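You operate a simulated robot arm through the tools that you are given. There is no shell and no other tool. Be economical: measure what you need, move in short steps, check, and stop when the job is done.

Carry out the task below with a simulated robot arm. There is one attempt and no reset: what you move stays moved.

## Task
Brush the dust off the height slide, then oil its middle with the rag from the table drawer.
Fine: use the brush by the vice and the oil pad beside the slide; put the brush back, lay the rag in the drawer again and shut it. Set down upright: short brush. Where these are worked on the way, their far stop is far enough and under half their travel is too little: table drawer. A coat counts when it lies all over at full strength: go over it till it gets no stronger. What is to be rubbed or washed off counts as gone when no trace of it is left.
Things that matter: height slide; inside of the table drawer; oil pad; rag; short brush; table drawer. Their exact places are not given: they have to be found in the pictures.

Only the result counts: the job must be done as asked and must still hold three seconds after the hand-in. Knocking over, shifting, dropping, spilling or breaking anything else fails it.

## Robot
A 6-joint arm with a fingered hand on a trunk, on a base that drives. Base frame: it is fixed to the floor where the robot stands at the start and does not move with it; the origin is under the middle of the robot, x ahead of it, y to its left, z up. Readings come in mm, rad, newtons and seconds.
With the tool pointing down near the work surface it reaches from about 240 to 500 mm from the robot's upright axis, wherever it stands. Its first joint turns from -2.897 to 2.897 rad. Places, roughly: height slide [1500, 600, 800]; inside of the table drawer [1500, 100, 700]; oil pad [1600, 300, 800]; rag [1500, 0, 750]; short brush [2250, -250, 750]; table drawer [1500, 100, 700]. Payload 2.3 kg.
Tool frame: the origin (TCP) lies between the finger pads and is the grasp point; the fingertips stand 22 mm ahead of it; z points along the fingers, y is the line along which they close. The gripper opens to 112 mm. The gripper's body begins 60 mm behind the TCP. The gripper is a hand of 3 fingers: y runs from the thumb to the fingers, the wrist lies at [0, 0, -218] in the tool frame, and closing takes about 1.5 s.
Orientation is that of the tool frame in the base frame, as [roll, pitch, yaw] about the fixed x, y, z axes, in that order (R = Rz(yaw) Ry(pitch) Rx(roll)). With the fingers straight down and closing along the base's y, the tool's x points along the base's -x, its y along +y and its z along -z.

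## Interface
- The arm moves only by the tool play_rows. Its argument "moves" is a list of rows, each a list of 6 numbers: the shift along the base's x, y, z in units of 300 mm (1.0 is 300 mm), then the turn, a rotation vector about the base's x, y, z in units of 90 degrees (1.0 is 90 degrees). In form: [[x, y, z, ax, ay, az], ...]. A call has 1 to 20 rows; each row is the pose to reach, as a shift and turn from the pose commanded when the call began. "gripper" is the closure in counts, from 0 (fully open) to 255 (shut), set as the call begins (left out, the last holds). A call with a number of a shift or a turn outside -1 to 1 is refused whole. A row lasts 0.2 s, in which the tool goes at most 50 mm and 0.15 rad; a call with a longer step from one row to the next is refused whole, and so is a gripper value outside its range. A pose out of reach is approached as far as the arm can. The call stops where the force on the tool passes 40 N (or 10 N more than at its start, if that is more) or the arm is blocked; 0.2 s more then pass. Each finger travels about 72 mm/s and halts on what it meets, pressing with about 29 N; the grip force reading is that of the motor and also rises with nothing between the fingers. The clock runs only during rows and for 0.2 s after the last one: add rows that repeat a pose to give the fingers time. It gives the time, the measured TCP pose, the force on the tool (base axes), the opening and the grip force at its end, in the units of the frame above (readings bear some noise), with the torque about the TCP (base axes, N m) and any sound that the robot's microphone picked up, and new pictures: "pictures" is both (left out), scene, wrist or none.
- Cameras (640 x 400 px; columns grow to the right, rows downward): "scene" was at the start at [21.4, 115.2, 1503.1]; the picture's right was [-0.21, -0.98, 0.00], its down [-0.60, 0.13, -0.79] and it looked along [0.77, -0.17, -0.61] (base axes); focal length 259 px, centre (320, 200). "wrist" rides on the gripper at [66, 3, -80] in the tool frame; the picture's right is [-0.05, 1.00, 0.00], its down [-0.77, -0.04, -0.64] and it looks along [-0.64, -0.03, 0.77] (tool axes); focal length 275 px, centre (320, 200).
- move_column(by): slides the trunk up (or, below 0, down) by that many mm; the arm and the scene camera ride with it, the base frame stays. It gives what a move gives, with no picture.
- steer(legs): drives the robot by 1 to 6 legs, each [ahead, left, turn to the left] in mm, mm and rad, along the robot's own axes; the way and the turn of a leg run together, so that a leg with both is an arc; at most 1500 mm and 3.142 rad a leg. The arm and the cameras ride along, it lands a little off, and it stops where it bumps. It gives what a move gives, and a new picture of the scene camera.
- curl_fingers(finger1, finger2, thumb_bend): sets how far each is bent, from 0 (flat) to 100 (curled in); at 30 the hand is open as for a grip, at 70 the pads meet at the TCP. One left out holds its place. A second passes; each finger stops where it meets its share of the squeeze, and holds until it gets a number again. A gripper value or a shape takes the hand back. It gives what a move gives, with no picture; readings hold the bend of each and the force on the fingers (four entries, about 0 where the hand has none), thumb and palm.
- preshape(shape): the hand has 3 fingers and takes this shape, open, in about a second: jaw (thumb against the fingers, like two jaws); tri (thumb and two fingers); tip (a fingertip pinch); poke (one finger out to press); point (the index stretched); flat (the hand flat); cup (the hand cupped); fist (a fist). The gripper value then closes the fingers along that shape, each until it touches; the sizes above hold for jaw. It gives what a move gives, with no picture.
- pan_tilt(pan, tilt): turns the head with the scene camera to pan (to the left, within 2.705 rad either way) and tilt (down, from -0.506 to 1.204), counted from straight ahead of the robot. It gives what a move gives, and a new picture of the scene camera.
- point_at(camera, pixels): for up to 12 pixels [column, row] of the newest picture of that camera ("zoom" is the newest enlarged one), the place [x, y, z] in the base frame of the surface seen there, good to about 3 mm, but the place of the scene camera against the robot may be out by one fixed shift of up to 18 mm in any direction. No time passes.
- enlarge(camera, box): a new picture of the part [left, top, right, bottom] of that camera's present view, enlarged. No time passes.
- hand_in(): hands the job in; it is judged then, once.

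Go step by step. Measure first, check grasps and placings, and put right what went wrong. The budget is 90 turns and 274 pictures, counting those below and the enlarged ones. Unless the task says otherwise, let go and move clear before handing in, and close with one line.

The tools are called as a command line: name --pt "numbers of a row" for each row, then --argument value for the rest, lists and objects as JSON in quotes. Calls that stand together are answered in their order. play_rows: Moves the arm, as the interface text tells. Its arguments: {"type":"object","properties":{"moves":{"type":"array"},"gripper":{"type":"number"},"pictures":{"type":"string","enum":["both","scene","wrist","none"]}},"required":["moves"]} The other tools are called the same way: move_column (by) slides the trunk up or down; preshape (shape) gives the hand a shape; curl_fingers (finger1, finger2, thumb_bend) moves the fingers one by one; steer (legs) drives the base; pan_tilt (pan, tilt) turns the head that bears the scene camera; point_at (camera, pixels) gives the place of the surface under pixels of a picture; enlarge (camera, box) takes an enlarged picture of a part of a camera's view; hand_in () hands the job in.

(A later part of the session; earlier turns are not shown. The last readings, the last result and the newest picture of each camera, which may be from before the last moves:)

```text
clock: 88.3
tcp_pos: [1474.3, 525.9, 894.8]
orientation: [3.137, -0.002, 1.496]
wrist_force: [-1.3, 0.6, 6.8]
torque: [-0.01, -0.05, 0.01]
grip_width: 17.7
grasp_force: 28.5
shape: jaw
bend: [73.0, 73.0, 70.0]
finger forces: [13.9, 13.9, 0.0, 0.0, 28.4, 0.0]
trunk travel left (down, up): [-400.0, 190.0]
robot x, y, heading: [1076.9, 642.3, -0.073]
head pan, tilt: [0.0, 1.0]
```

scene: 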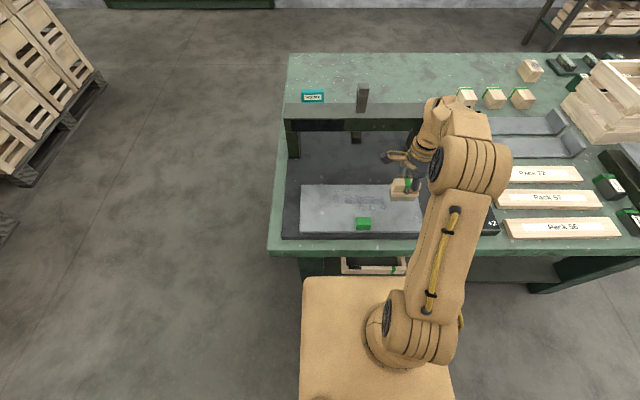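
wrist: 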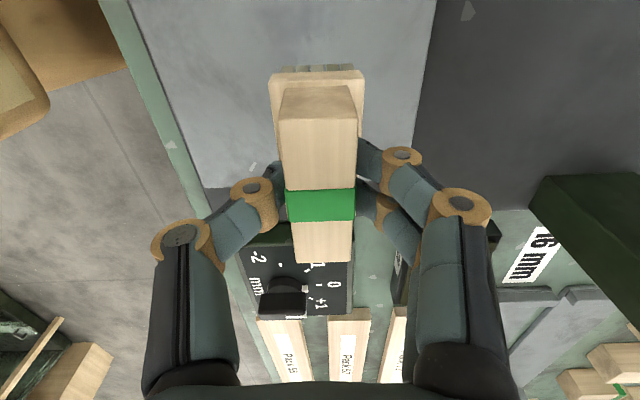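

Contact at TCP z≈895 with about 7 N. Start the strokes along the slide: leftwards, a step in, and back.

play_rows --pt "0.0073 0.0997 0 0 0 0" --pt "0.0146 0.1994 0 0 0 0" --pt "0.0219 0.2991 0 0 0 0" --pt "0.0292 0.3988 0 0 0 0" --pt "0.0365 0.4985 0 0 0 0" --pt "0.0438 0.5982 0 0 0 0" --pt "0.0511 0.6979 0 0 0 0" --pt "0.0584 0.7976 0 0 0 0"

enlarge --camera "scene" --box '[290, 150, 490, 260]'

```text
clock: 90.1
tcp_pos: [1489.9, 764.6, 893.1]
orientation: [3.141, -0.002, 1.497]
wrist_force: [-1.4, -1.3, 8.4]
torque: [-0.03, -0.04, -0.05]
grip_width: 18.3
grasp_force: 28.3
shape: jaw
bend: [73.0, 73.0, 71.0]
finger forces: [15.1, 15.2, 0.1, 0.0, 30.4, 0.0]
trunk travel left (down, up): [-400.0, 190.0]
robot x, y, heading: [1074.5, 641.6, -0.076]
head pan, tilt: [0.0, 1.0]
```

scene: 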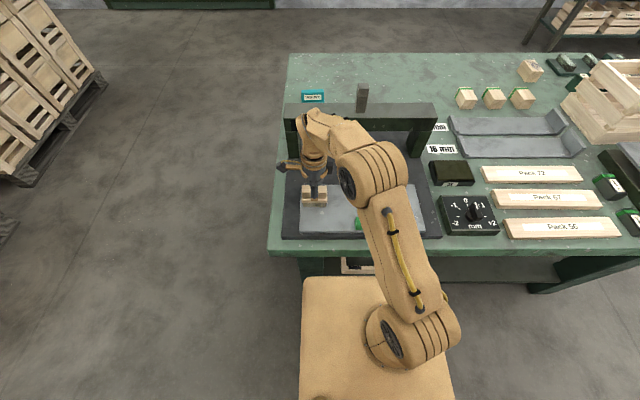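
wrist: 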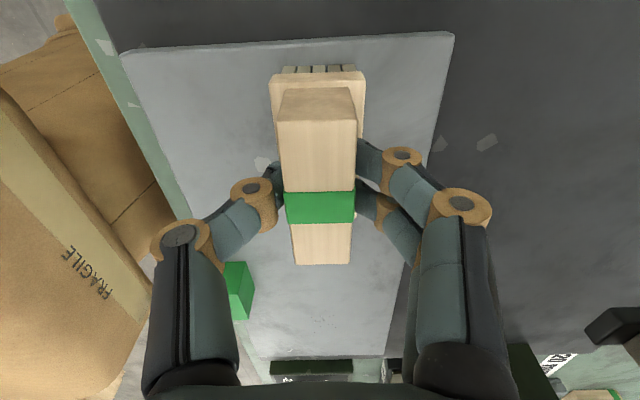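

```text
3.20 times, centred on (390, 205) of scene
```

zoom: 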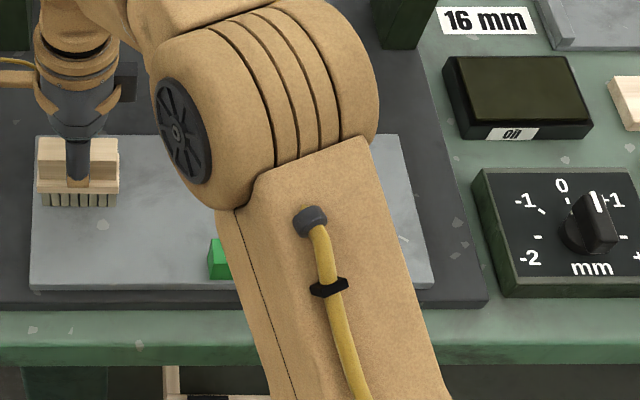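

The stroke worked with steady 8 N and the brush stays in grip. Continue raster on the far side of the slide.

play_rows --pt "0.0665 -0.0049 0 0 0 0" --pt "0.0592 -0.1046 0 0 0 0" --pt "0.0519 -0.2043 0 0 0 0" --pt "0.0446 -0.304 0 0 0 0" --pt "0.0373 -0.4037 0 0 0 0" --pt "0.03 -0.5034 0 0 0 0" --pt "0.0227 -0.6031 0 0 0 0" --pt "0.0154 -0.7028 0 0 0 0" --pt "0.0081 -0.8025 0 0 0 0" --pt "0.0679 -0.807 0 0 0 0" --pt "0.0752 -0.707 0 0 0 0" --pt "0.0825 -0.6075 0 0 0 0" --pt "0.09 -0.5078 0 0 0 0" --pt "0.097 -0.408 0 0 0 0" --pt "0.1045 -0.3085 0 0 0 0" --pt "0.1117 -0.209 0 0 0 0" --pt "0.119 -0.109 0 0 0 0" --pt "0.126 -0.01 0 0 0 0" --pictures "none"

play_rows --pt "-0.126 0.01 0 0 0 0" --pt "-0.19 0.015 0 0 0 0" --pt "-0.197 -0.085 0 0 0 0" --pt "-0.205 -0.185 0 0 0 0" --pt "-0.212 -0.285 0 0 0 0" --pt "-0.219 -0.385 0 0 0 0" --pt "-0.227 -0.485 0 0 0 0" --pt "-0.234 -0.585 0 0 0 0" --pt "-0.241 -0.685 0 0 0 0" --pt "-0.248 -0.785 0 0 0 0" --pt "-0.308 -0.78 0 0 0 0" --pt "-0.301 -0.68 0 0 0 0" --pt "-0.294 -0.58 0 0 0 0" --pt "-0.286 -0.48 0 0 0 0" --pt "-0.279 -0.38 0 0 0 0" --pt "-0.272 -0.28 0 0 0 0" --pt "-0.265 -0.18 0 0 0 0" --pt "-0.257 -0.08 0 0 0 0" --pt "-0.25 0.015 0 0 0 0"

```text
clock: 93.9
tcp_pos: [1528.1, 760.9, 894.1]
orientation: [3.137, -0.002, 1.495]
wrist_force: [-0.1, 0.3, 0.9]
torque: [0.03, -0.06, -0.02]
grip_width: 18.3
grasp_force: 29.4
shape: jaw
bend: [73.0, 73.0, 71.0]
finger forces: [14.2, 14.2, 0.0, 0.1, 27.8, 0.0]
trunk travel left (down, up): [-400.0, 190.0]
robot x, y, heading: [1074.0, 640.5, -0.078]
head pan, tilt: [0.0, 1.0]
```

```text
clock: 97.9
tcp_pos: [1452.4, 767.4, 892.1]
orientation: [3.141, -0.003, 1.494]
wrist_force: [-0.2, -1.9, 14.8]
torque: [-0.06, -0.04, -0.01]
grip_width: 18.2
grasp_force: 28.9
shape: jaw
bend: [73.0, 73.0, 71.0]
finger forces: [15.0, 15.3, 0.1, 0.1, 29.9, 0.0]
trunk travel left (down, up): [-400.0, 190.0]
robot x, y, heading: [1075.1, 642.7, -0.074]
head pan, tilt: [0.0, 1.0]
```

scene: 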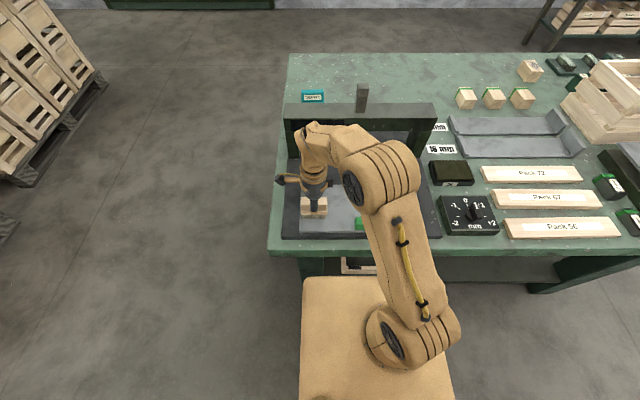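
wrist: 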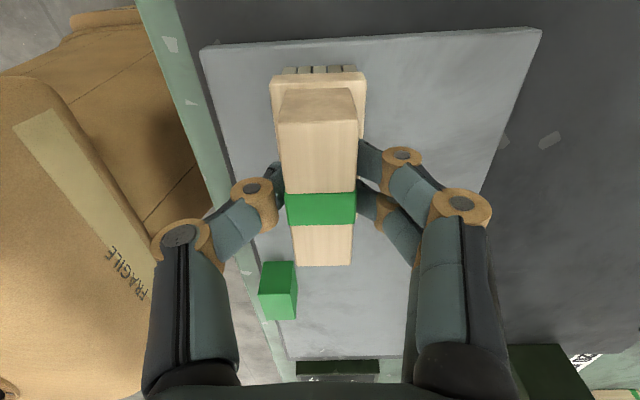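

Lift away and move to the parked pose on the right to see the slide clearly.

play_rows --pt "0 0 0.15 0 0 0" --pt "0 0 0.3 0 0 0" --pt "0 0 0.45 0 0 0" --pt "-0.05 -0.15 0.5 0 0 0" --pt "-0.1 -0.3 0.5 0 0 0" --pt "-0.15 -0.45 0.5 0 0 0" --pt "-0.2 -0.6 0.5 0 0 0" --pt "-0.2 -0.75 0.5 0 0 0" --pt "-0.2 -0.85 0.5 0 0 0"

enlarge --camera "scene" --box '[290, 170, 450, 250]'

```text
clock: 99.9
tcp_pos: [1392.4, 509.7, 1042.7]
orientation: [3.139, -0.004, 1.495]
wrist_force: [0.1, -0.6, -0.2]
torque: [-0.02, -0.02, -0.03]
grip_width: 18.3
grasp_force: 29.2
shape: jaw
bend: [73.0, 73.0, 71.0]
finger forces: [13.1, 13.4, 0.0, 0.0, 26.5, 0.0]
trunk travel left (down, up): [-400.0, 190.0]
robot x, y, heading: [1074.2, 638.7, -0.075]
head pan, tilt: [0.0, 1.0]
```

scene: 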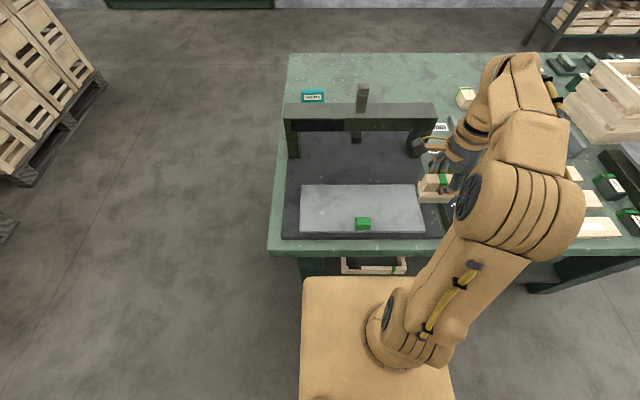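
wrist: 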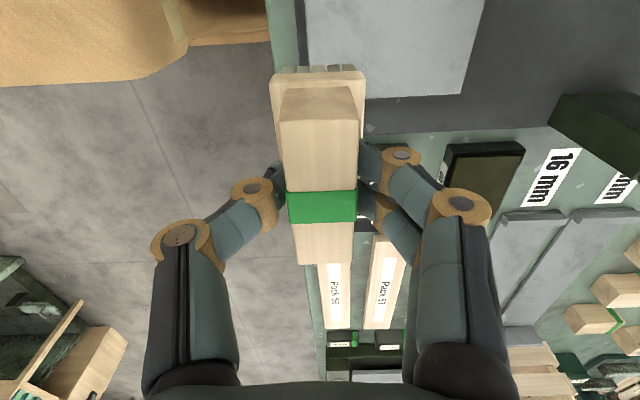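

```text
4.00 times, centred on (370, 210) of scene
```

zoom: 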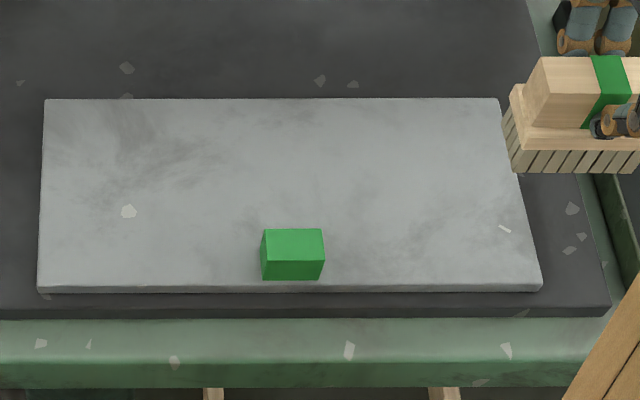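

The bluish dust patch has vanished; the remaining grey mottling looks like texture. One closer zoom to make sure.

enlarge --camera "scene" --box '[300, 182, 364, 222]'

enlarge --camera "scene" --box '[350, 182, 414, 222]'

```text
10.00 times, centred on (332, 202) of scene
```

zoom: 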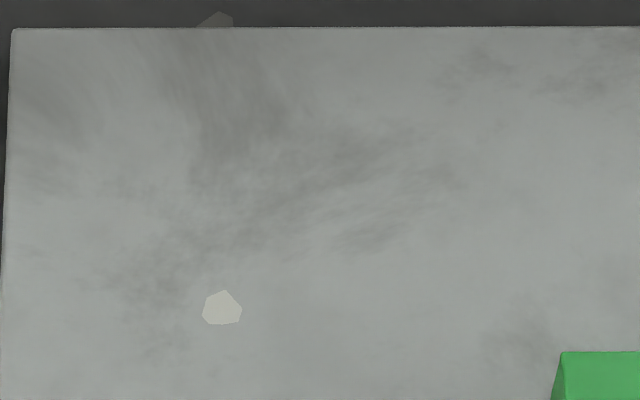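

```text
10.00 times, centred on (382, 202) of scene
```

zoom: 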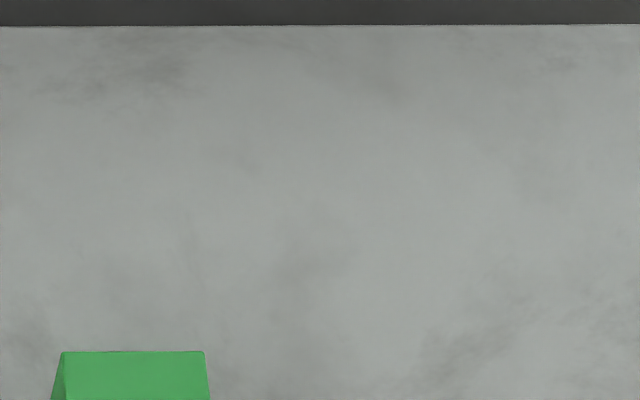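

Looks clean. For safety I'll do one more pass over the middle, pressing slightly more at the far side.

play_rows --pt "0.1 0.05 -0.05 0 0 0" --pt "0.21 0.1 -0.15 0 0 0" --pt "0.21 0.1 -0.3 0 0 0" --pt "0.21 0.1 -0.44 0 0 0" --pt "0.21 0.1 -0.494 0 0 0" --pt "0.22 0.24 -0.496 0 0 0" --pt "0.23 0.38 -0.496 0 0 0" --pt "0.24 0.52 -0.496 0 0 0" --pt "0.25 0.66 -0.496 0 0 0" --pt "0.257 0.76 -0.496 0 0 0" --pt "0.33 0.755 -0.497 0 0 0" --pt "0.323 0.655 -0.497 0 0 0" --pt "0.313 0.515 -0.497 0 0 0" --pt "0.303 0.375 -0.497 0 0 0" --pt "0.293 0.235 -0.497 0 0 0" --pt "0.283 0.095 -0.497 0 0 0" --pictures "none"

play_rows --pt "0.07 -0.005 -0.007 0 0 0" --pt "0.08 0.135 -0.007 0 0 0" --pt "0.09 0.275 -0.007 0 0 0" --pt "0.1 0.415 -0.007 0 0 0" --pt "0.11 0.555 -0.007 0 0 0" --pt "0.117 0.655 -0.007 0 0 0" --pt "0.17 0.655 -0.007 0 0 0" --pt "0.163 0.555 -0.007 0 0 0" --pt "0.153 0.415 -0.007 0 0 0" --pt "0.143 0.275 -0.007 0 0 0" --pt "0.133 0.135 -0.007 0 0 0" --pt "0.123 0 -0.007 0 0 0" --pt "0.1 0 0.1 0 0 0" --pt "0.05 0 0.25 0 0 0" --pt "-0.05 0 0.38 0 0 0" --pt "-0.15 -0.02 0.5 0 0 0" --pt "-0.28 -0.05 0.5 0 0 0"

enlarge --camera "scene" --box '[290, 170, 450, 250]'

```text
clock: 103.3
tcp_pos: [1477.9, 538.3, 894.2]
orientation: [3.14, -0.001, 1.497]
wrist_force: [0.7, 0.3, 3.2]
torque: [-0.01, -0.03, -0.02]
grip_width: 18.2
grasp_force: 29.0
shape: jaw
bend: [73.0, 73.0, 71.0]
finger forces: [13.3, 13.6, 0.0, 0.1, 26.8, 0.0]
trunk travel left (down, up): [-400.0, 190.0]
robot x, y, heading: [1078.8, 641.9, -0.07]
head pan, tilt: [0.0, 1.0]
```

```text
clock: 106.9
tcp_pos: [1393.5, 526.5, 1044.4]
orientation: [3.14, -0.003, 1.495]
wrist_force: [-0.2, -0.6, -1.5]
torque: [0.01, 0.0, -0.02]
grip_width: 18.8
grasp_force: 28.8
shape: jaw
bend: [73.0, 73.0, 71.0]
finger forces: [13.2, 13.4, 0.0, 0.1, 26.6, 0.0]
trunk travel left (down, up): [-400.0, 190.0]
robot x, y, heading: [1075.1, 641.6, -0.076]
head pan, tilt: [0.0, 1.0]
```

scene: 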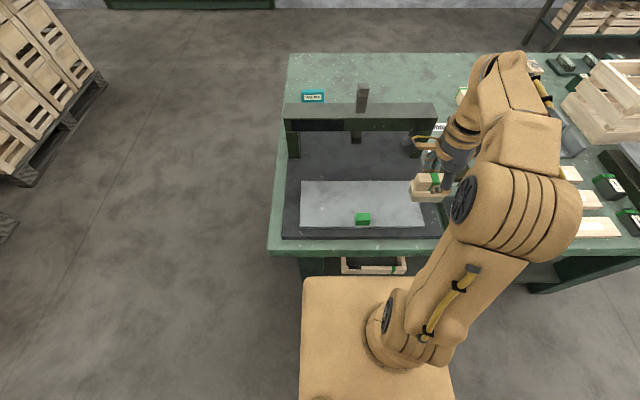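
wrist: 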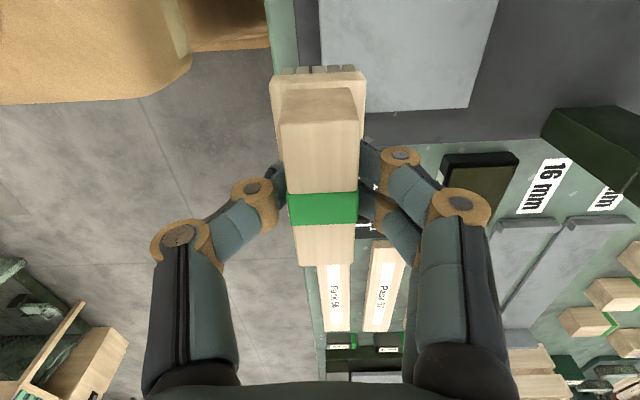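

```text
4.00 times, centred on (370, 210) of scene
```

zoom: 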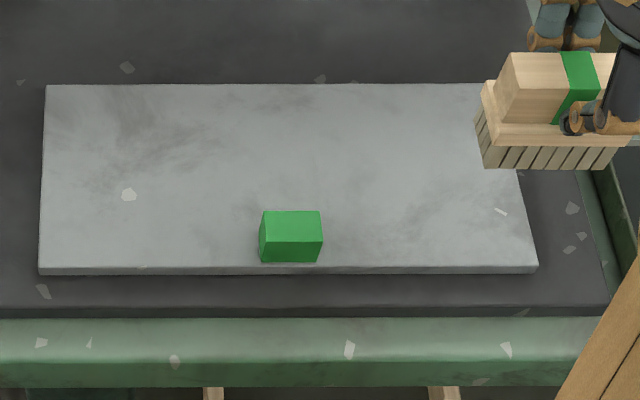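

The dust is gone; the slide itself moved back ~15 mm during the second pass (I'll pull it back later by its green grip). Now return the brush: drive around to the back.

steer --legs '[[-200, 0, 0.075], [0, -1500, 0], [0, -190, 0], [1450, 0, 0], [500, 0, 0], [0, 740, 0]]'

steer --legs '[[0, 0, 3.14]]'

pan_tilt --pan 0.0 --tilt 0.85

```text
clock: 129.8
tcp_pos: [3173.6, -305.8, 1044.1]
orientation: [3.141, -0.001, 1.613]
wrist_force: [0.3, 0.2, -1.3]
torque: [-0.03, 0.0, -0.04]
grip_width: 18.7
grasp_force: 28.7
shape: jaw
bend: [73.0, 73.0, 71.0]
finger forces: [13.2, 13.5, 0.0, 0.1, 26.8, 0.1]
trunk travel left (down, up): [-400.0, 190.0]
robot x, y, heading: [2844.9, -228.9, 0.041]
head pan, tilt: [0.0, 1.0]
```

scene: 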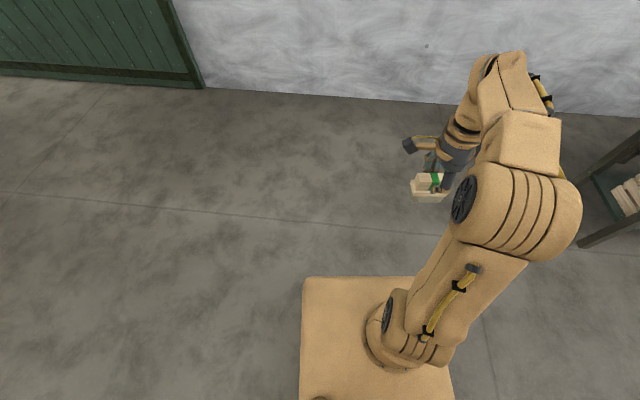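

```text
clock: 137.5
tcp_pos: [2511.1, -157.5, 1043.3]
orientation: [3.14, -0.001, -1.515]
wrist_force: [0.1, -0.3, -0.9]
torque: [0.01, 0.03, 0.02]
grip_width: 18.2
grasp_force: 28.5
shape: jaw
bend: [73.0, 73.0, 71.0]
finger forces: [12.7, 13.0, 0.0, 0.1, 25.6, 0.0]
trunk travel left (down, up): [-400.0, 190.0]
robot x, y, heading: [2842.6, -233.9, -3.089]
head pan, tilt: [0.0, 1.0]
```

scene: 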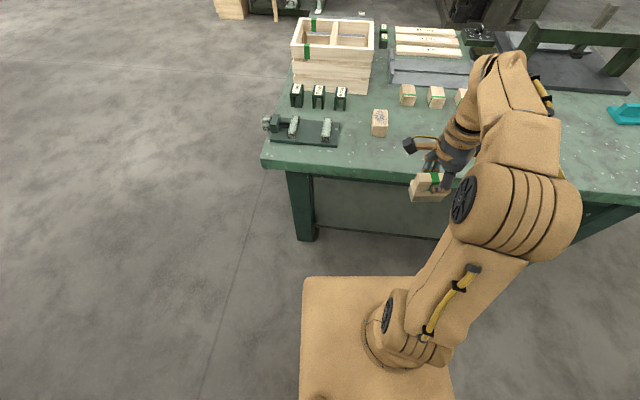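

```text
clock: 138.2
tcp_pos: [2511.5, -157.5, 1044.2]
orientation: [3.139, -0.002, -1.515]
wrist_force: [-0.5, 0.0, -0.6]
torque: [0.0, 0.01, 0.01]
grip_width: 18.3
grasp_force: 28.9
shape: jaw
bend: [73.0, 73.0, 71.0]
finger forces: [12.7, 13.0, 0.1, 0.1, 25.6, 0.1]
trunk travel left (down, up): [-400.0, 190.0]
robot x, y, heading: [2843.0, -227.7, -3.091]
head pan, tilt: [0.0, 0.85]
```

scene: 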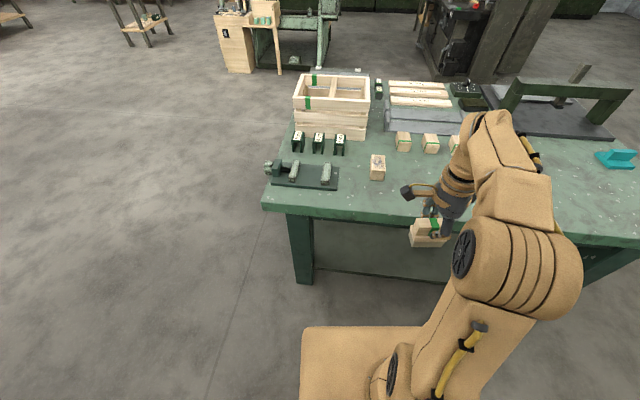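

Drive in to the same stand as at the pick-up (2609,-294).

steer --legs '[[237, 54, -0.05]]'

```text
clock: 140.0
tcp_pos: [2282.1, -203.7, 1042.8]
orientation: [3.142, -0.003, -1.563]
wrist_force: [0.2, -0.1, -0.2]
torque: [0.0, -0.03, -0.03]
grip_width: 18.4
grasp_force: 29.0
shape: jaw
bend: [73.0, 73.0, 71.0]
finger forces: [12.7, 13.0, 0.0, 0.1, 25.7, 0.1]
trunk travel left (down, up): [-400.0, 190.0]
robot x, y, heading: [2610.1, -288.4, -3.13]
head pan, tilt: [0.0, 0.85]
```

scene: 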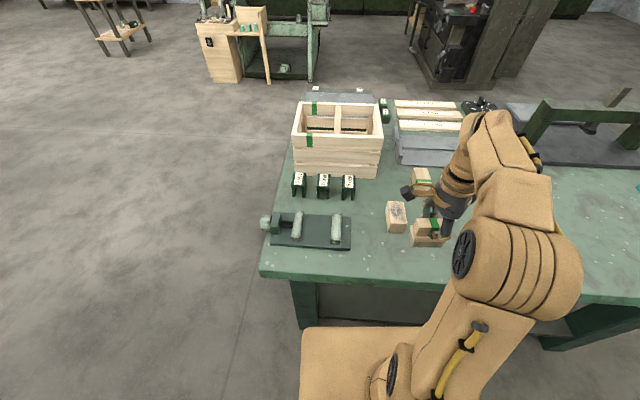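

Lower the brush to its old place at (2210,-205).

play_rows --pt "-0.12 0 -0.05 0 0 0" --pt "-0.24 -0.003 -0.15 0 0 0" --pt "-0.24 -0.003 -0.3 0 0 0" --pt "-0.24 -0.003 -0.45 0 0 0" --pt "-0.24 -0.003 -0.55 0 0 0" --pt "-0.24 -0.003 -0.58 0 0 0" --pt "-0.24 -0.003 -0.595 0 0 0" --pt "-0.24 -0.003 -0.602 0 0 0"

```text
clock: 141.8
tcp_pos: [2211.3, -204.7, 861.0]
orientation: [-3.141, -0.004, -1.563]
wrist_force: [0.4, -0.5, 0.0]
torque: [-0.01, 0.0, 0.01]
grip_width: 18.2
grasp_force: 28.9
shape: jaw
bend: [73.0, 73.0, 71.0]
finger forces: [12.7, 13.0, 0.0, 0.1, 25.7, 0.0]
trunk travel left (down, up): [-400.0, 190.0]
robot x, y, heading: [2608.7, -297.1, -3.134]
head pan, tilt: [0.0, 0.85]
```

scene: 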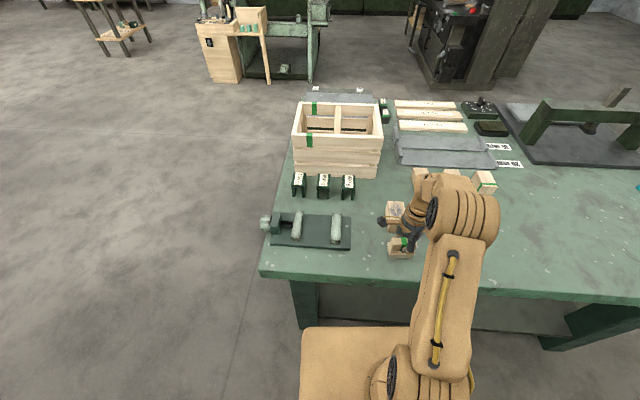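
wrist: 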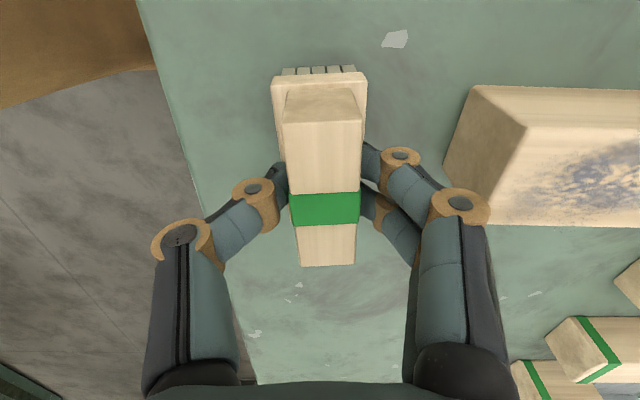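

No contact yet; lower in small steps to touch, about 4 mm.

play_rows --pt "0 0 -0.006 0 0 0" --pt "0 0 -0.012 0 0 0" --pictures "none"

```text
clock: 142.4
tcp_pos: [2211.9, -203.7, 859.0]
orientation: [3.141, -0.002, -1.563]
wrist_force: [0.1, 0.5, 6.7]
torque: [0.02, 0.08, 0.0]
grip_width: 18.3
grasp_force: 29.0
shape: jaw
bend: [73.0, 73.0, 71.0]
finger forces: [12.9, 13.4, 0.0, 0.0, 26.9, 0.0]
trunk travel left (down, up): [-400.0, 190.0]
robot x, y, heading: [2610.8, -289.2, -3.13]
head pan, tilt: [0.0, 0.85]
```

Touchdown (6.7 N). Open to the earlier 77 mm and lift.

play_rows --pt "0 0 0.003 0 0 0" --pt "0 0 0.003 0 0 0" --pt "0 0 0.003 0 0 0" --pt "0 0 0.003 0 0 0" --pt "0 0 0.003 0 0 0" --pt "0 0 0.003 0 0 0" --pt "0 0 0.15 0 0 0" --pt "0 0 0.3 0 0 0" --pt "0.1 0 0.45 0 0 0" --pt "0.24 0 0.55 0 0 0" --pt "0.24 0 0.65 0 0 0" --gripper 80

```text
refused: row 9 steps farther than a row can; nothing moved
```

play_rows --pt "0 0 0.003 0 0 0" --pt "0 0 0.003 0 0 0" --pt "0 0 0.003 0 0 0" --pt "0 0 0.003 0 0 0" --pt "0 0 0.003 0 0 0" --pt "0 0 0.003 0 0 0" --pt "0 0 0.15 0 0 0" --pt "0 0 0.3 0 0 0" --pt "0.05 0 0.4 0 0 0" --pt "0.15 0 0.5 0 0 0" --pt "0.24 0 0.58 0 0 0" --pt "0.24 0 0.65 0 0 0" --gripper 80

enlarge --camera "scene" --box '[340, 190, 460, 270]'

```text
clock: 145.0
tcp_pos: [2282.5, -204.3, 1053.3]
orientation: [3.139, -0.004, -1.563]
wrist_force: [0.5, 0.1, 0.1]
torque: [0.01, 0.0, 0.01]
grip_width: 76.6
grasp_force: 0.1
shape: jaw
bend: [68.0, 68.0, 65.0]
finger forces: [0.0, 0.0, 0.0, 0.0, 0.0, 0.0]
trunk travel left (down, up): [-400.0, 190.0]
robot x, y, heading: [2612.6, -292.0, -3.134]
head pan, tilt: [0.0, 0.85]
```

scene: 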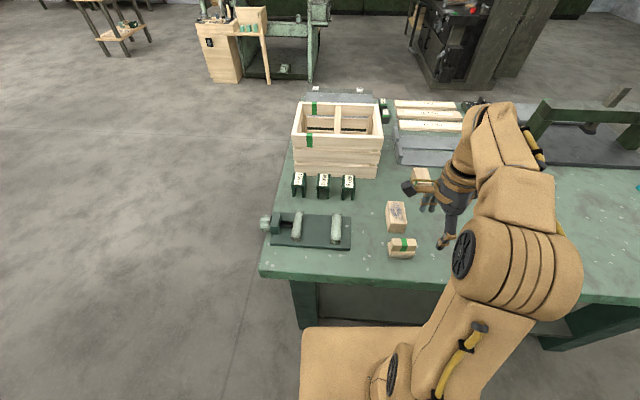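
wrist: 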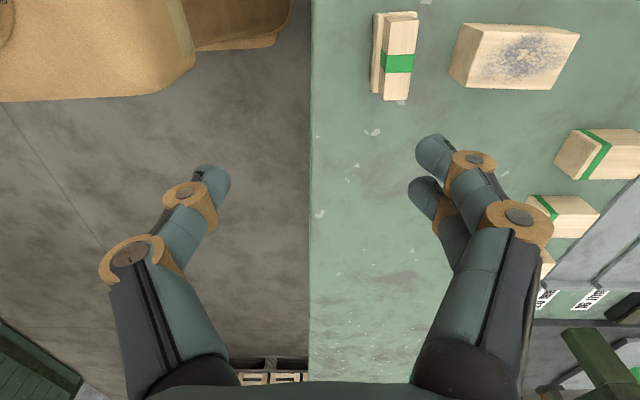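

```text
5.00 times, centred on (400, 230) of scene
```

zoom: 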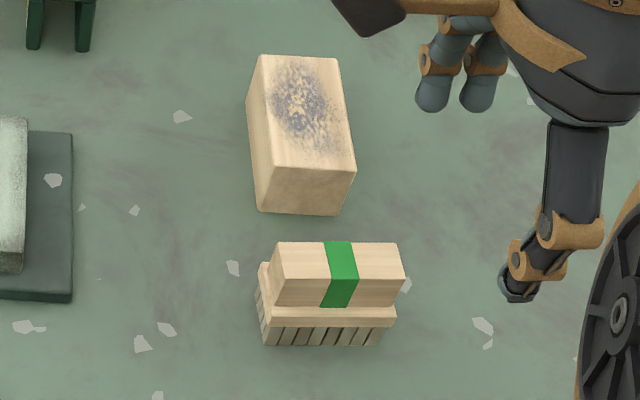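

The brush stands upright in place. Now drive to the front of the drawer (around y≈-20).

steer --legs '[[-240, 0, 0], [0, 760, 0], [1450, 0, 0], [550, 0, 0], [0, 0, 3.14], [0, 1050, 0]]'

pan_tilt --pan 0.05 --tilt 0.8

```text
clock: 172.3
tcp_pos: [1183.1, -131.5, 1054.1]
orientation: [3.139, -0.001, 1.584]
wrist_force: [-0.1, -1.0, -0.3]
torque: [-0.02, -0.02, -0.03]
grip_width: 76.6
grasp_force: 0.1
shape: jaw
bend: [68.0, 68.0, 65.0]
finger forces: [0.0, 0.1, 0.0, 0.0, 0.0, 0.0]
trunk travel left (down, up): [-400.0, 190.0]
robot x, y, heading: [853.8, -46.5, 0.012]
head pan, tilt: [0.0, 0.85]
```

scene: 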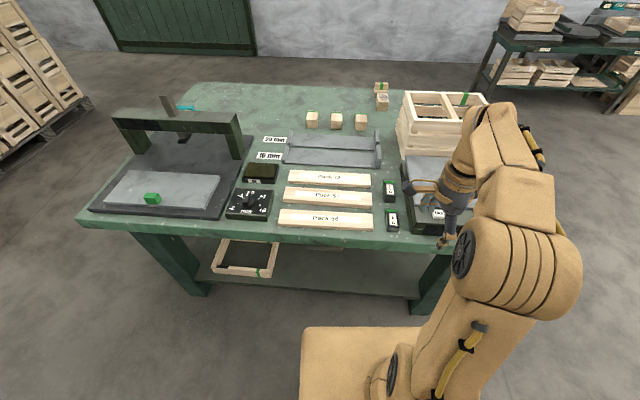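

```text
clock: 173.0
tcp_pos: [1182.5, -131.4, 1053.4]
orientation: [3.141, -0.002, 1.582]
wrist_force: [-0.4, -0.5, -0.6]
torque: [0.01, 0.02, -0.05]
grip_width: 76.8
grasp_force: 0.1
shape: jaw
bend: [68.0, 68.0, 65.0]
finger forces: [0.1, 0.0, 0.1, 0.0, 0.1, 0.0]
trunk travel left (down, up): [-400.0, 190.0]
robot x, y, heading: [857.6, -44.2, 0.015]
head pan, tilt: [0.051, 0.799]
```

scene: 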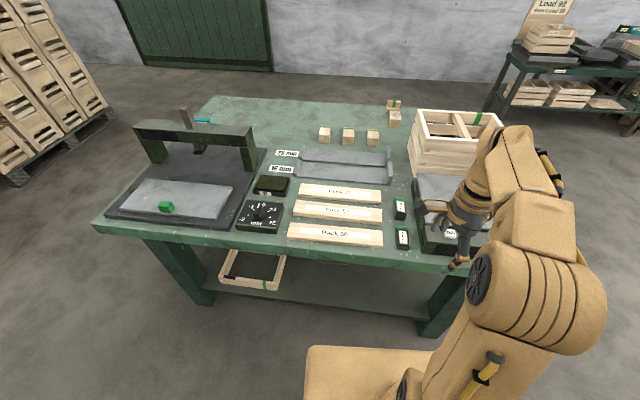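

The drawer front hides under the top edge. Back off and lower the trunk for a level view.

steer --legs '[[-250, 0, -0.08]]'

move_column --by -350

pan_tilt --pan 0.0 --tilt 0.5

```text
clock: 174.8
tcp_pos: [922.5, -150.0, 1054.7]
orientation: [3.141, -0.001, 1.505]
wrist_force: [-0.3, -0.7, -1.5]
torque: [0.04, 0.0, 0.02]
grip_width: 76.4
grasp_force: 0.1
shape: jaw
bend: [68.0, 68.0, 65.0]
finger forces: [0.0, 0.0, 0.0, 0.0, 0.0, 0.0]
trunk travel left (down, up): [-400.0, 190.0]
robot x, y, heading: [603.5, -38.7, -0.066]
head pan, tilt: [0.051, 0.799]
```

scene: 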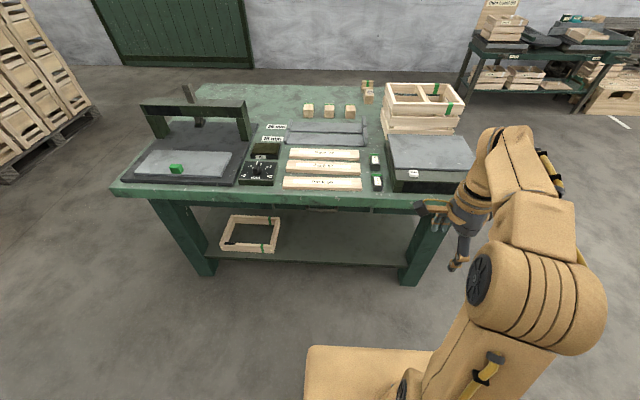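

```text
clock: 178.2
tcp_pos: [922.9, -149.8, 703.6]
orientation: [3.141, -0.003, 1.504]
wrist_force: [0.0, 0.2, 0.1]
torque: [0.0, 0.02, 0.01]
grip_width: 76.6
grasp_force: 0.1
shape: jaw
bend: [68.0, 68.0, 65.0]
finger forces: [0.0, 0.0, 0.0, 0.1, 0.1, 0.0]
trunk travel left (down, up): [-50.0, 540.0]
robot x, y, heading: [601.6, -43.9, -0.062]
head pan, tilt: [0.051, 0.799]
```

```text
clock: 179.0
tcp_pos: [922.9, -150.1, 704.9]
orientation: [3.139, -0.002, 1.504]
wrist_force: [0.1, 0.0, 0.3]
torque: [0.01, 0.03, -0.02]
grip_width: 76.5
grasp_force: 0.0
shape: jaw
bend: [68.0, 68.0, 65.0]
finger forces: [0.1, 0.0, 0.1, 0.0, 0.0, 0.0]
trunk travel left (down, up): [-50.0, 540.0]
robot x, y, heading: [603.2, -39.0, -0.066]
head pan, tilt: [0.0, 0.499]
```

scene: 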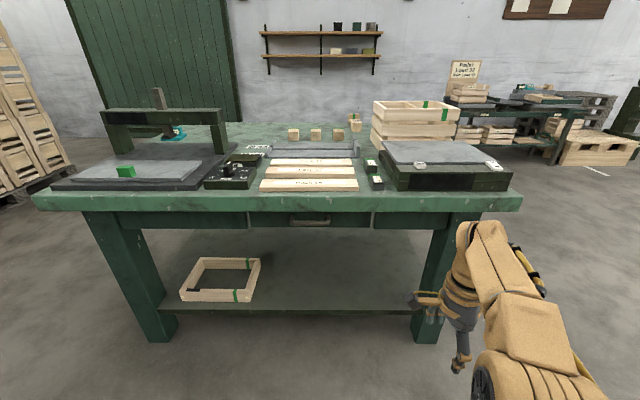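

The drawer front shows at (250–372, 212–228) with a handle near (310,220). Zoom and measure.

enlarge --camera "scene" --box '[230, 180, 390, 250]'

point_at --camera "scene" --pixels '[[291, 220], [310, 223], [328, 219], [310, 216], [270, 220], [350, 220], [310, 205], [253, 220], [370, 220], [310, 227], [280, 228], [295, 214]]'

```text
4.00 times, centred on (310, 215) of scene
```

zoom: 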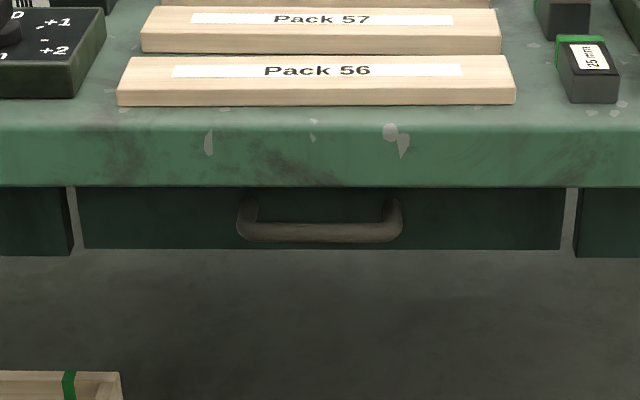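

```text
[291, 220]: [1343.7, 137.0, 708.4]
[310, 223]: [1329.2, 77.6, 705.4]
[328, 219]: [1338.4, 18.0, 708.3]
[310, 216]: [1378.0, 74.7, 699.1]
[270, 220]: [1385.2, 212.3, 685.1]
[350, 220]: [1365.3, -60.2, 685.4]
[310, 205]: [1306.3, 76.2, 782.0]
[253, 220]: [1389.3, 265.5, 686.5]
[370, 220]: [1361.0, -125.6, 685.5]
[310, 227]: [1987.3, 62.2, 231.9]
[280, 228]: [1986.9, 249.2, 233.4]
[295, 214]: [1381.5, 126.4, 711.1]
```

Handle bar true centre ≈(1330,89,692), set 20 mm behind the table edge with about 45 mm clearance above. I'll test turning the tool to horizontal (fingers above, thumb below) in free space while stretching forward.

play_rows --pt "0.06 0.01 0 -0.006 -0.09 0" --pt "0.12 0.02 0 -0.012 -0.18 0" --pt "0.18 0.03 0 -0.018 -0.27 0" --pt "0.24 0.04 0 -0.024 -0.36 0" --pt "0.3 0.05 0 -0.03 -0.45 0" --pt "0.36 0.06 0 -0.036 -0.54 0" --pt "0.42 0.07 0 -0.042 -0.63 0" --pt "0.48 0.08 0 -0.048 -0.72 0" --pt "0.54 0.09 0 -0.054 -0.81 0" --pt "0.6 0.1 0 -0.06 -0.9 0" --pt "0.6 0.1 0 -0.067 -0.99 0" --pt "0.6 0.1 0 -0.067 -0.998 0"

```text
clock: 181.6
tcp_pos: [1114.1, -171.0, 780.7]
orientation: [1.586, -0.003, 1.509]
wrist_force: [1.1, 0.8, 0.4]
torque: [-0.02, 0.02, 0.0]
grip_width: 76.7
grasp_force: 0.0
shape: jaw
bend: [68.0, 68.0, 65.0]
finger forces: [0.0, 0.1, 0.0, 0.0, 0.0, 0.0]
out of reach, approached as far as the arm can: row 9, 10, 11, 12
trunk travel left (down, up): [-50.0, 540.0]
robot x, y, heading: [598.4, -42.7, -0.069]
head pan, tilt: [0.0, 0.499]
```

scene: 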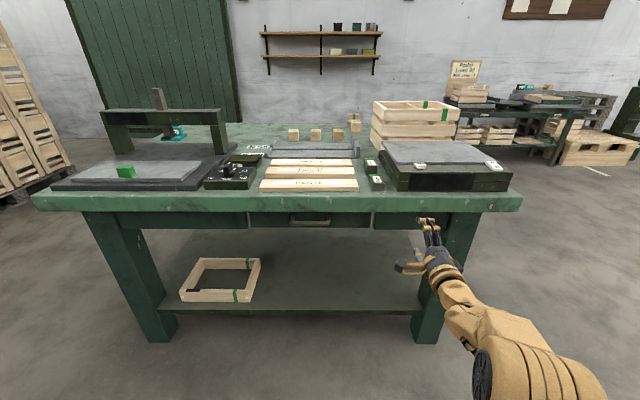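
wrist: 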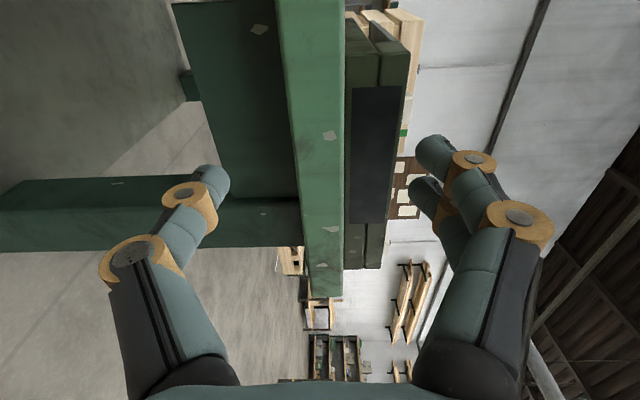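

Horizontal pose was reached but 77 mm too high. Lower the trunk 50 mm and probe moving down from here.

move_column --by -50

play_rows --pt "0.0 0.05 -0.05 0 0 0" --pt "0 0.1 -0.1 0 0 0" --pt "0 0.15 -0.14 0 0 0" --pictures "none"

```text
clock: 182.5
tcp_pos: [1114.5, -171.1, 730.6]
orientation: [1.584, -0.004, 1.509]
wrist_force: [-0.3, 0.3, -0.8]
torque: [0.0, -0.02, 0.01]
grip_width: 76.8
grasp_force: 0.1
shape: jaw
bend: [68.0, 68.0, 65.0]
finger forces: [0.0, 0.0, 0.1, 0.0, 0.1, 0.0]
trunk travel left (down, up): [0.0, 590.0]
robot x, y, heading: [599.3, -36.9, -0.07]
head pan, tilt: [0.0, 0.499]
```

```text
clock: 183.3
tcp_pos: [1115.5, -171.1, 730.5]
orientation: [1.583, -0.002, 1.51]
wrist_force: [0.7, 0.3, 0.2]
torque: [-0.01, -0.01, 0.01]
grip_width: 76.6
grasp_force: 0.0
shape: jaw
bend: [68.0, 68.0, 65.0]
finger forces: [0.0, 0.0, 0.1, 0.1, 0.0, 0.0]
out of reach, approached as far as the arm can: row 1, 2, 3
trunk travel left (down, up): [0.0, 590.0]
robot x, y, heading: [602.8, -42.5, -0.067]
head pan, tilt: [0.0, 0.499]
```

It is stuck at a wrist limit; stretching further out should relax it. Probe forward then down.

play_rows --pt "0.08 0.0 0 0 0 0" --pt "0.16 0.0 0 0 0 0" --pt "0.24 0.0 0 0 0 0" --pt "0.32 0 0 0 0 0" --pt "0.32 0 -0.06 0 0 0" --pt "0.32 0 -0.12 0 0 0"

```text
clock: 184.7
tcp_pos: [1211.2, -171.1, 693.7]
orientation: [1.588, -0.006, 1.514]
wrist_force: [-0.2, 0.1, 0.4]
torque: [0.05, -0.04, 0.0]
grip_width: 76.6
grasp_force: 0.1
shape: jaw
bend: [68.0, 68.0, 65.0]
finger forces: [0.0, 0.1, 0.0, 0.0, 0.1, 0.0]
trunk travel left (down, up): [0.0, 590.0]
robot x, y, heading: [600.6, -41.8, -0.063]
head pan, tilt: [0.0, 0.499]
```

scene: 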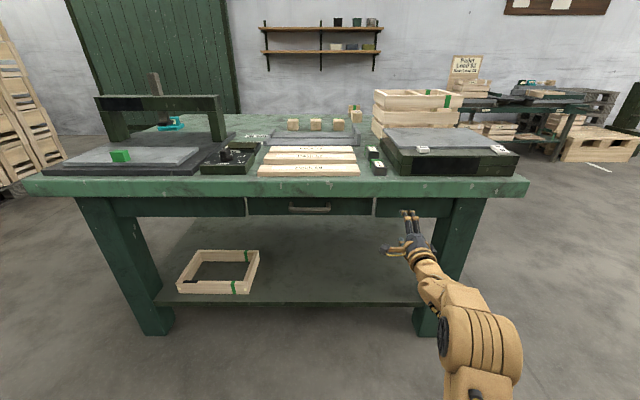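
wrist: 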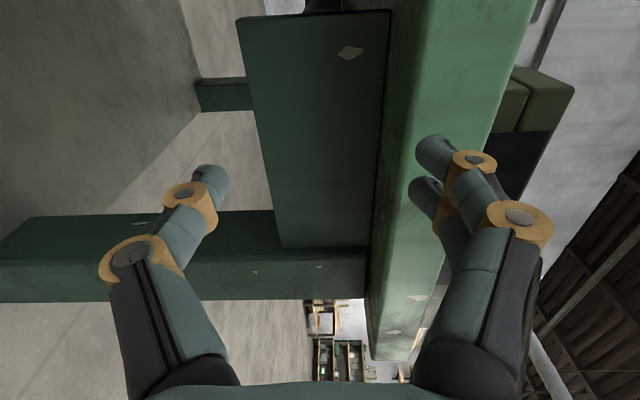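

The pose works at (1211,-171,694), the handle's height. Shift the base sideways so the hand faces the handle, preclosing a bit.

steer --legs '[[-20, 258, 0]]'

play_rows --pt "0 0 0 0 0 0" --pt "0 0 0 0 0 0" --gripper 140

enlarge --camera "scene" --box '[300, 170, 460, 270]'

```text
clock: 186.6
tcp_pos: [1208.5, 90.0, 692.4]
orientation: [1.59, -0.005, 1.512]
wrist_force: [0.2, -0.3, 0.0]
torque: [0.03, -0.02, 0.0]
grip_width: 76.6
grasp_force: 0.1
shape: jaw
bend: [68.0, 68.0, 65.0]
finger forces: [0.0, 0.1, 0.0, 0.1, 0.0, 0.0]
trunk travel left (down, up): [0.0, 590.0]
robot x, y, heading: [600.0, 223.7, -0.068]
head pan, tilt: [0.0, 0.499]
```

scene: 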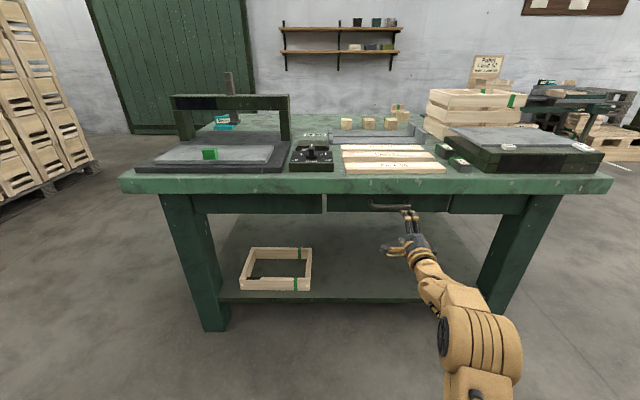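

```text
clock: 187.2
tcp_pos: [1207.7, 90.1, 693.2]
orientation: [1.587, -0.006, 1.512]
wrist_force: [-0.2, 0.8, -0.5]
torque: [-0.04, 0.01, 0.01]
grip_width: 51.1
grasp_force: 0.1
shape: jaw
bend: [73.0, 73.0, 70.0]
finger forces: [0.0, 0.0, 0.0, 0.0, 0.0, 0.0]
trunk travel left (down, up): [0.0, 590.0]
robot x, y, heading: [598.8, 217.7, -0.068]
head pan, tilt: [0.0, 0.499]
```

scene: 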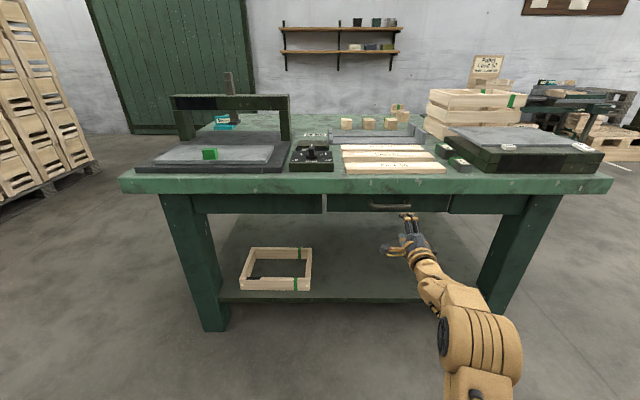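
wrist: 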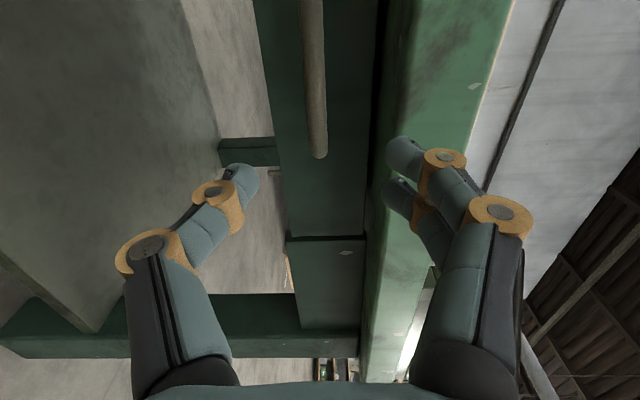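

```text
4.00 times, centred on (380, 220) of scene
```

zoom: 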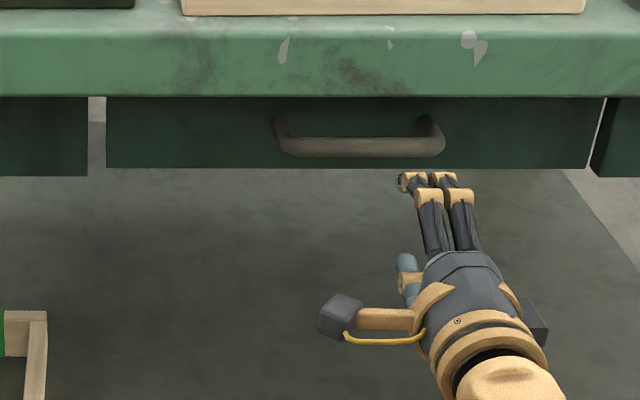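

Measure the bar via the wrist picture: (313,30)–(317,150), and the overhang edge.

point_at --camera "wrist" --pixels '[[313, 20], [315, 90], [318, 145], [290, 120], [350, 120], [390, 60], [425, 60], [340, 210]]'

```text
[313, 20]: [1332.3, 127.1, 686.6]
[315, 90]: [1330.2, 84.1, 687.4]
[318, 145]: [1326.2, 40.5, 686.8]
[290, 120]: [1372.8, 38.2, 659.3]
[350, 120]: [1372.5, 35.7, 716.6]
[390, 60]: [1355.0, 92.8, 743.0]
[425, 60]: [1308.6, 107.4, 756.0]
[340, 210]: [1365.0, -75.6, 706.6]
```

Bar centre ≈(1334,85,687). Lower by 6 mm and drive forward 105 mm.

play_rows --pt "0 0 -0.02 0 0 0" --pt "0 0 -0.02 0 0 0" --pictures "none"

steer --legs '[[105, 5, 0]]'

play_rows --pt "0 0 0 0 0 0" --pictures "wrist"

```text
clock: 187.8
tcp_pos: [1207.1, 89.1, 689.0]
orientation: [1.593, -0.007, 1.516]
wrist_force: [-0.3, 0.0, -0.2]
torque: [0.01, -0.02, -0.01]
grip_width: 51.1
grasp_force: 0.0
shape: jaw
bend: [73.0, 73.0, 70.0]
finger forces: [0.1, 0.0, 0.0, 0.0, 0.0, 0.0]
trunk travel left (down, up): [0.0, 590.0]
robot x, y, heading: [601.9, 222.3, -0.066]
head pan, tilt: [0.0, 0.499]
```

```text
clock: 189.0
tcp_pos: [1315.8, 88.8, 688.2]
orientation: [1.59, -0.007, 1.517]
wrist_force: [0.1, 0.3, -0.2]
torque: [0.03, -0.02, -0.05]
grip_width: 50.9
grasp_force: 0.1
shape: jaw
bend: [73.0, 73.0, 70.0]
finger forces: [0.0, 0.0, 0.1, 0.0, 0.1, 0.0]
trunk travel left (down, up): [0.0, 590.0]
robot x, y, heading: [706.9, 222.9, -0.059]
head pan, tilt: [0.0, 0.499]
```

scene: 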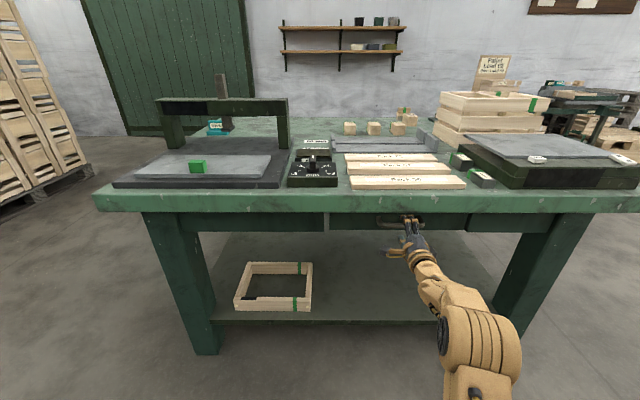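

```text
clock: 189.4
tcp_pos: [1314.3, 87.6, 688.0]
orientation: [1.593, -0.007, 1.519]
wrist_force: [0.3, 0.3, 0.1]
torque: [0.0, 0.01, 0.02]
grip_width: 51.3
grasp_force: 0.1
shape: jaw
bend: [73.0, 73.0, 70.0]
finger forces: [0.1, 0.1, 0.1, 0.0, 0.0, 0.1]
trunk travel left (down, up): [0.0, 590.0]
robot x, y, heading: [703.0, 221.3, -0.068]
head pan, tilt: [0.0, 0.499]
```

wrist: 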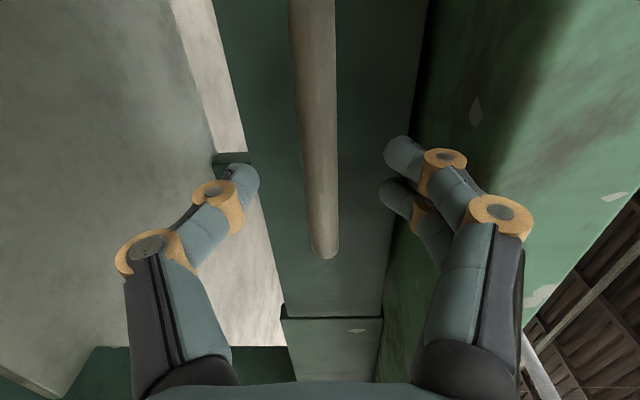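

The bar lies between thumb and fingers. Advance 16 mm and close.

play_rows --pt "0.03 -0.002 0 0 0 0" --pt "0.053 -0.003 0 0 0 0" --pt "0.053 -0.003 0 0 0 0" --pictures "none"

play_rows --pt "0 0 0 0 0 0" --pt "0 0 0 0 0 0" --pt "0 0 0 0 0 0" --pt "0 0 0 0 0 0" --pt "0 0 0 0 0 0" --pt "0 0 0 0 0 0" --gripper 255 --pictures "wrist"

```text
clock: 190.2
tcp_pos: [1331.9, 88.3, 687.5]
orientation: [1.592, -0.008, 1.519]
wrist_force: [-0.2, -0.4, -0.8]
torque: [0.02, 0.02, 0.0]
grip_width: 51.1
grasp_force: 0.1
shape: jaw
bend: [73.0, 73.0, 70.0]
finger forces: [0.2, 0.0, 0.1, 0.1, 0.0, 0.1]
trunk travel left (down, up): [0.0, 590.0]
robot x, y, heading: [703.7, 220.7, -0.068]
head pan, tilt: [0.0, 0.499]
```

```text
clock: 191.6
tcp_pos: [1330.0, 88.1, 687.6]
orientation: [1.593, -0.009, 1.518]
wrist_force: [1.3, 0.1, -0.5]
torque: [-0.01, -0.01, -0.02]
grip_width: 7.9
grasp_force: 29.2
shape: jaw
bend: [71.0, 72.0, 71.0]
finger forces: [10.7, 10.4, 0.0, 0.0, 22.6, 0.0]
trunk travel left (down, up): [0.0, 590.0]
robot x, y, heading: [702.9, 220.6, -0.064]
head pan, tilt: [0.0, 0.499]
```

wrist: 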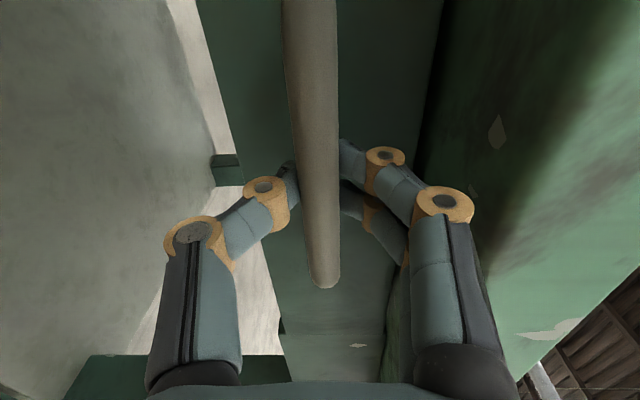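

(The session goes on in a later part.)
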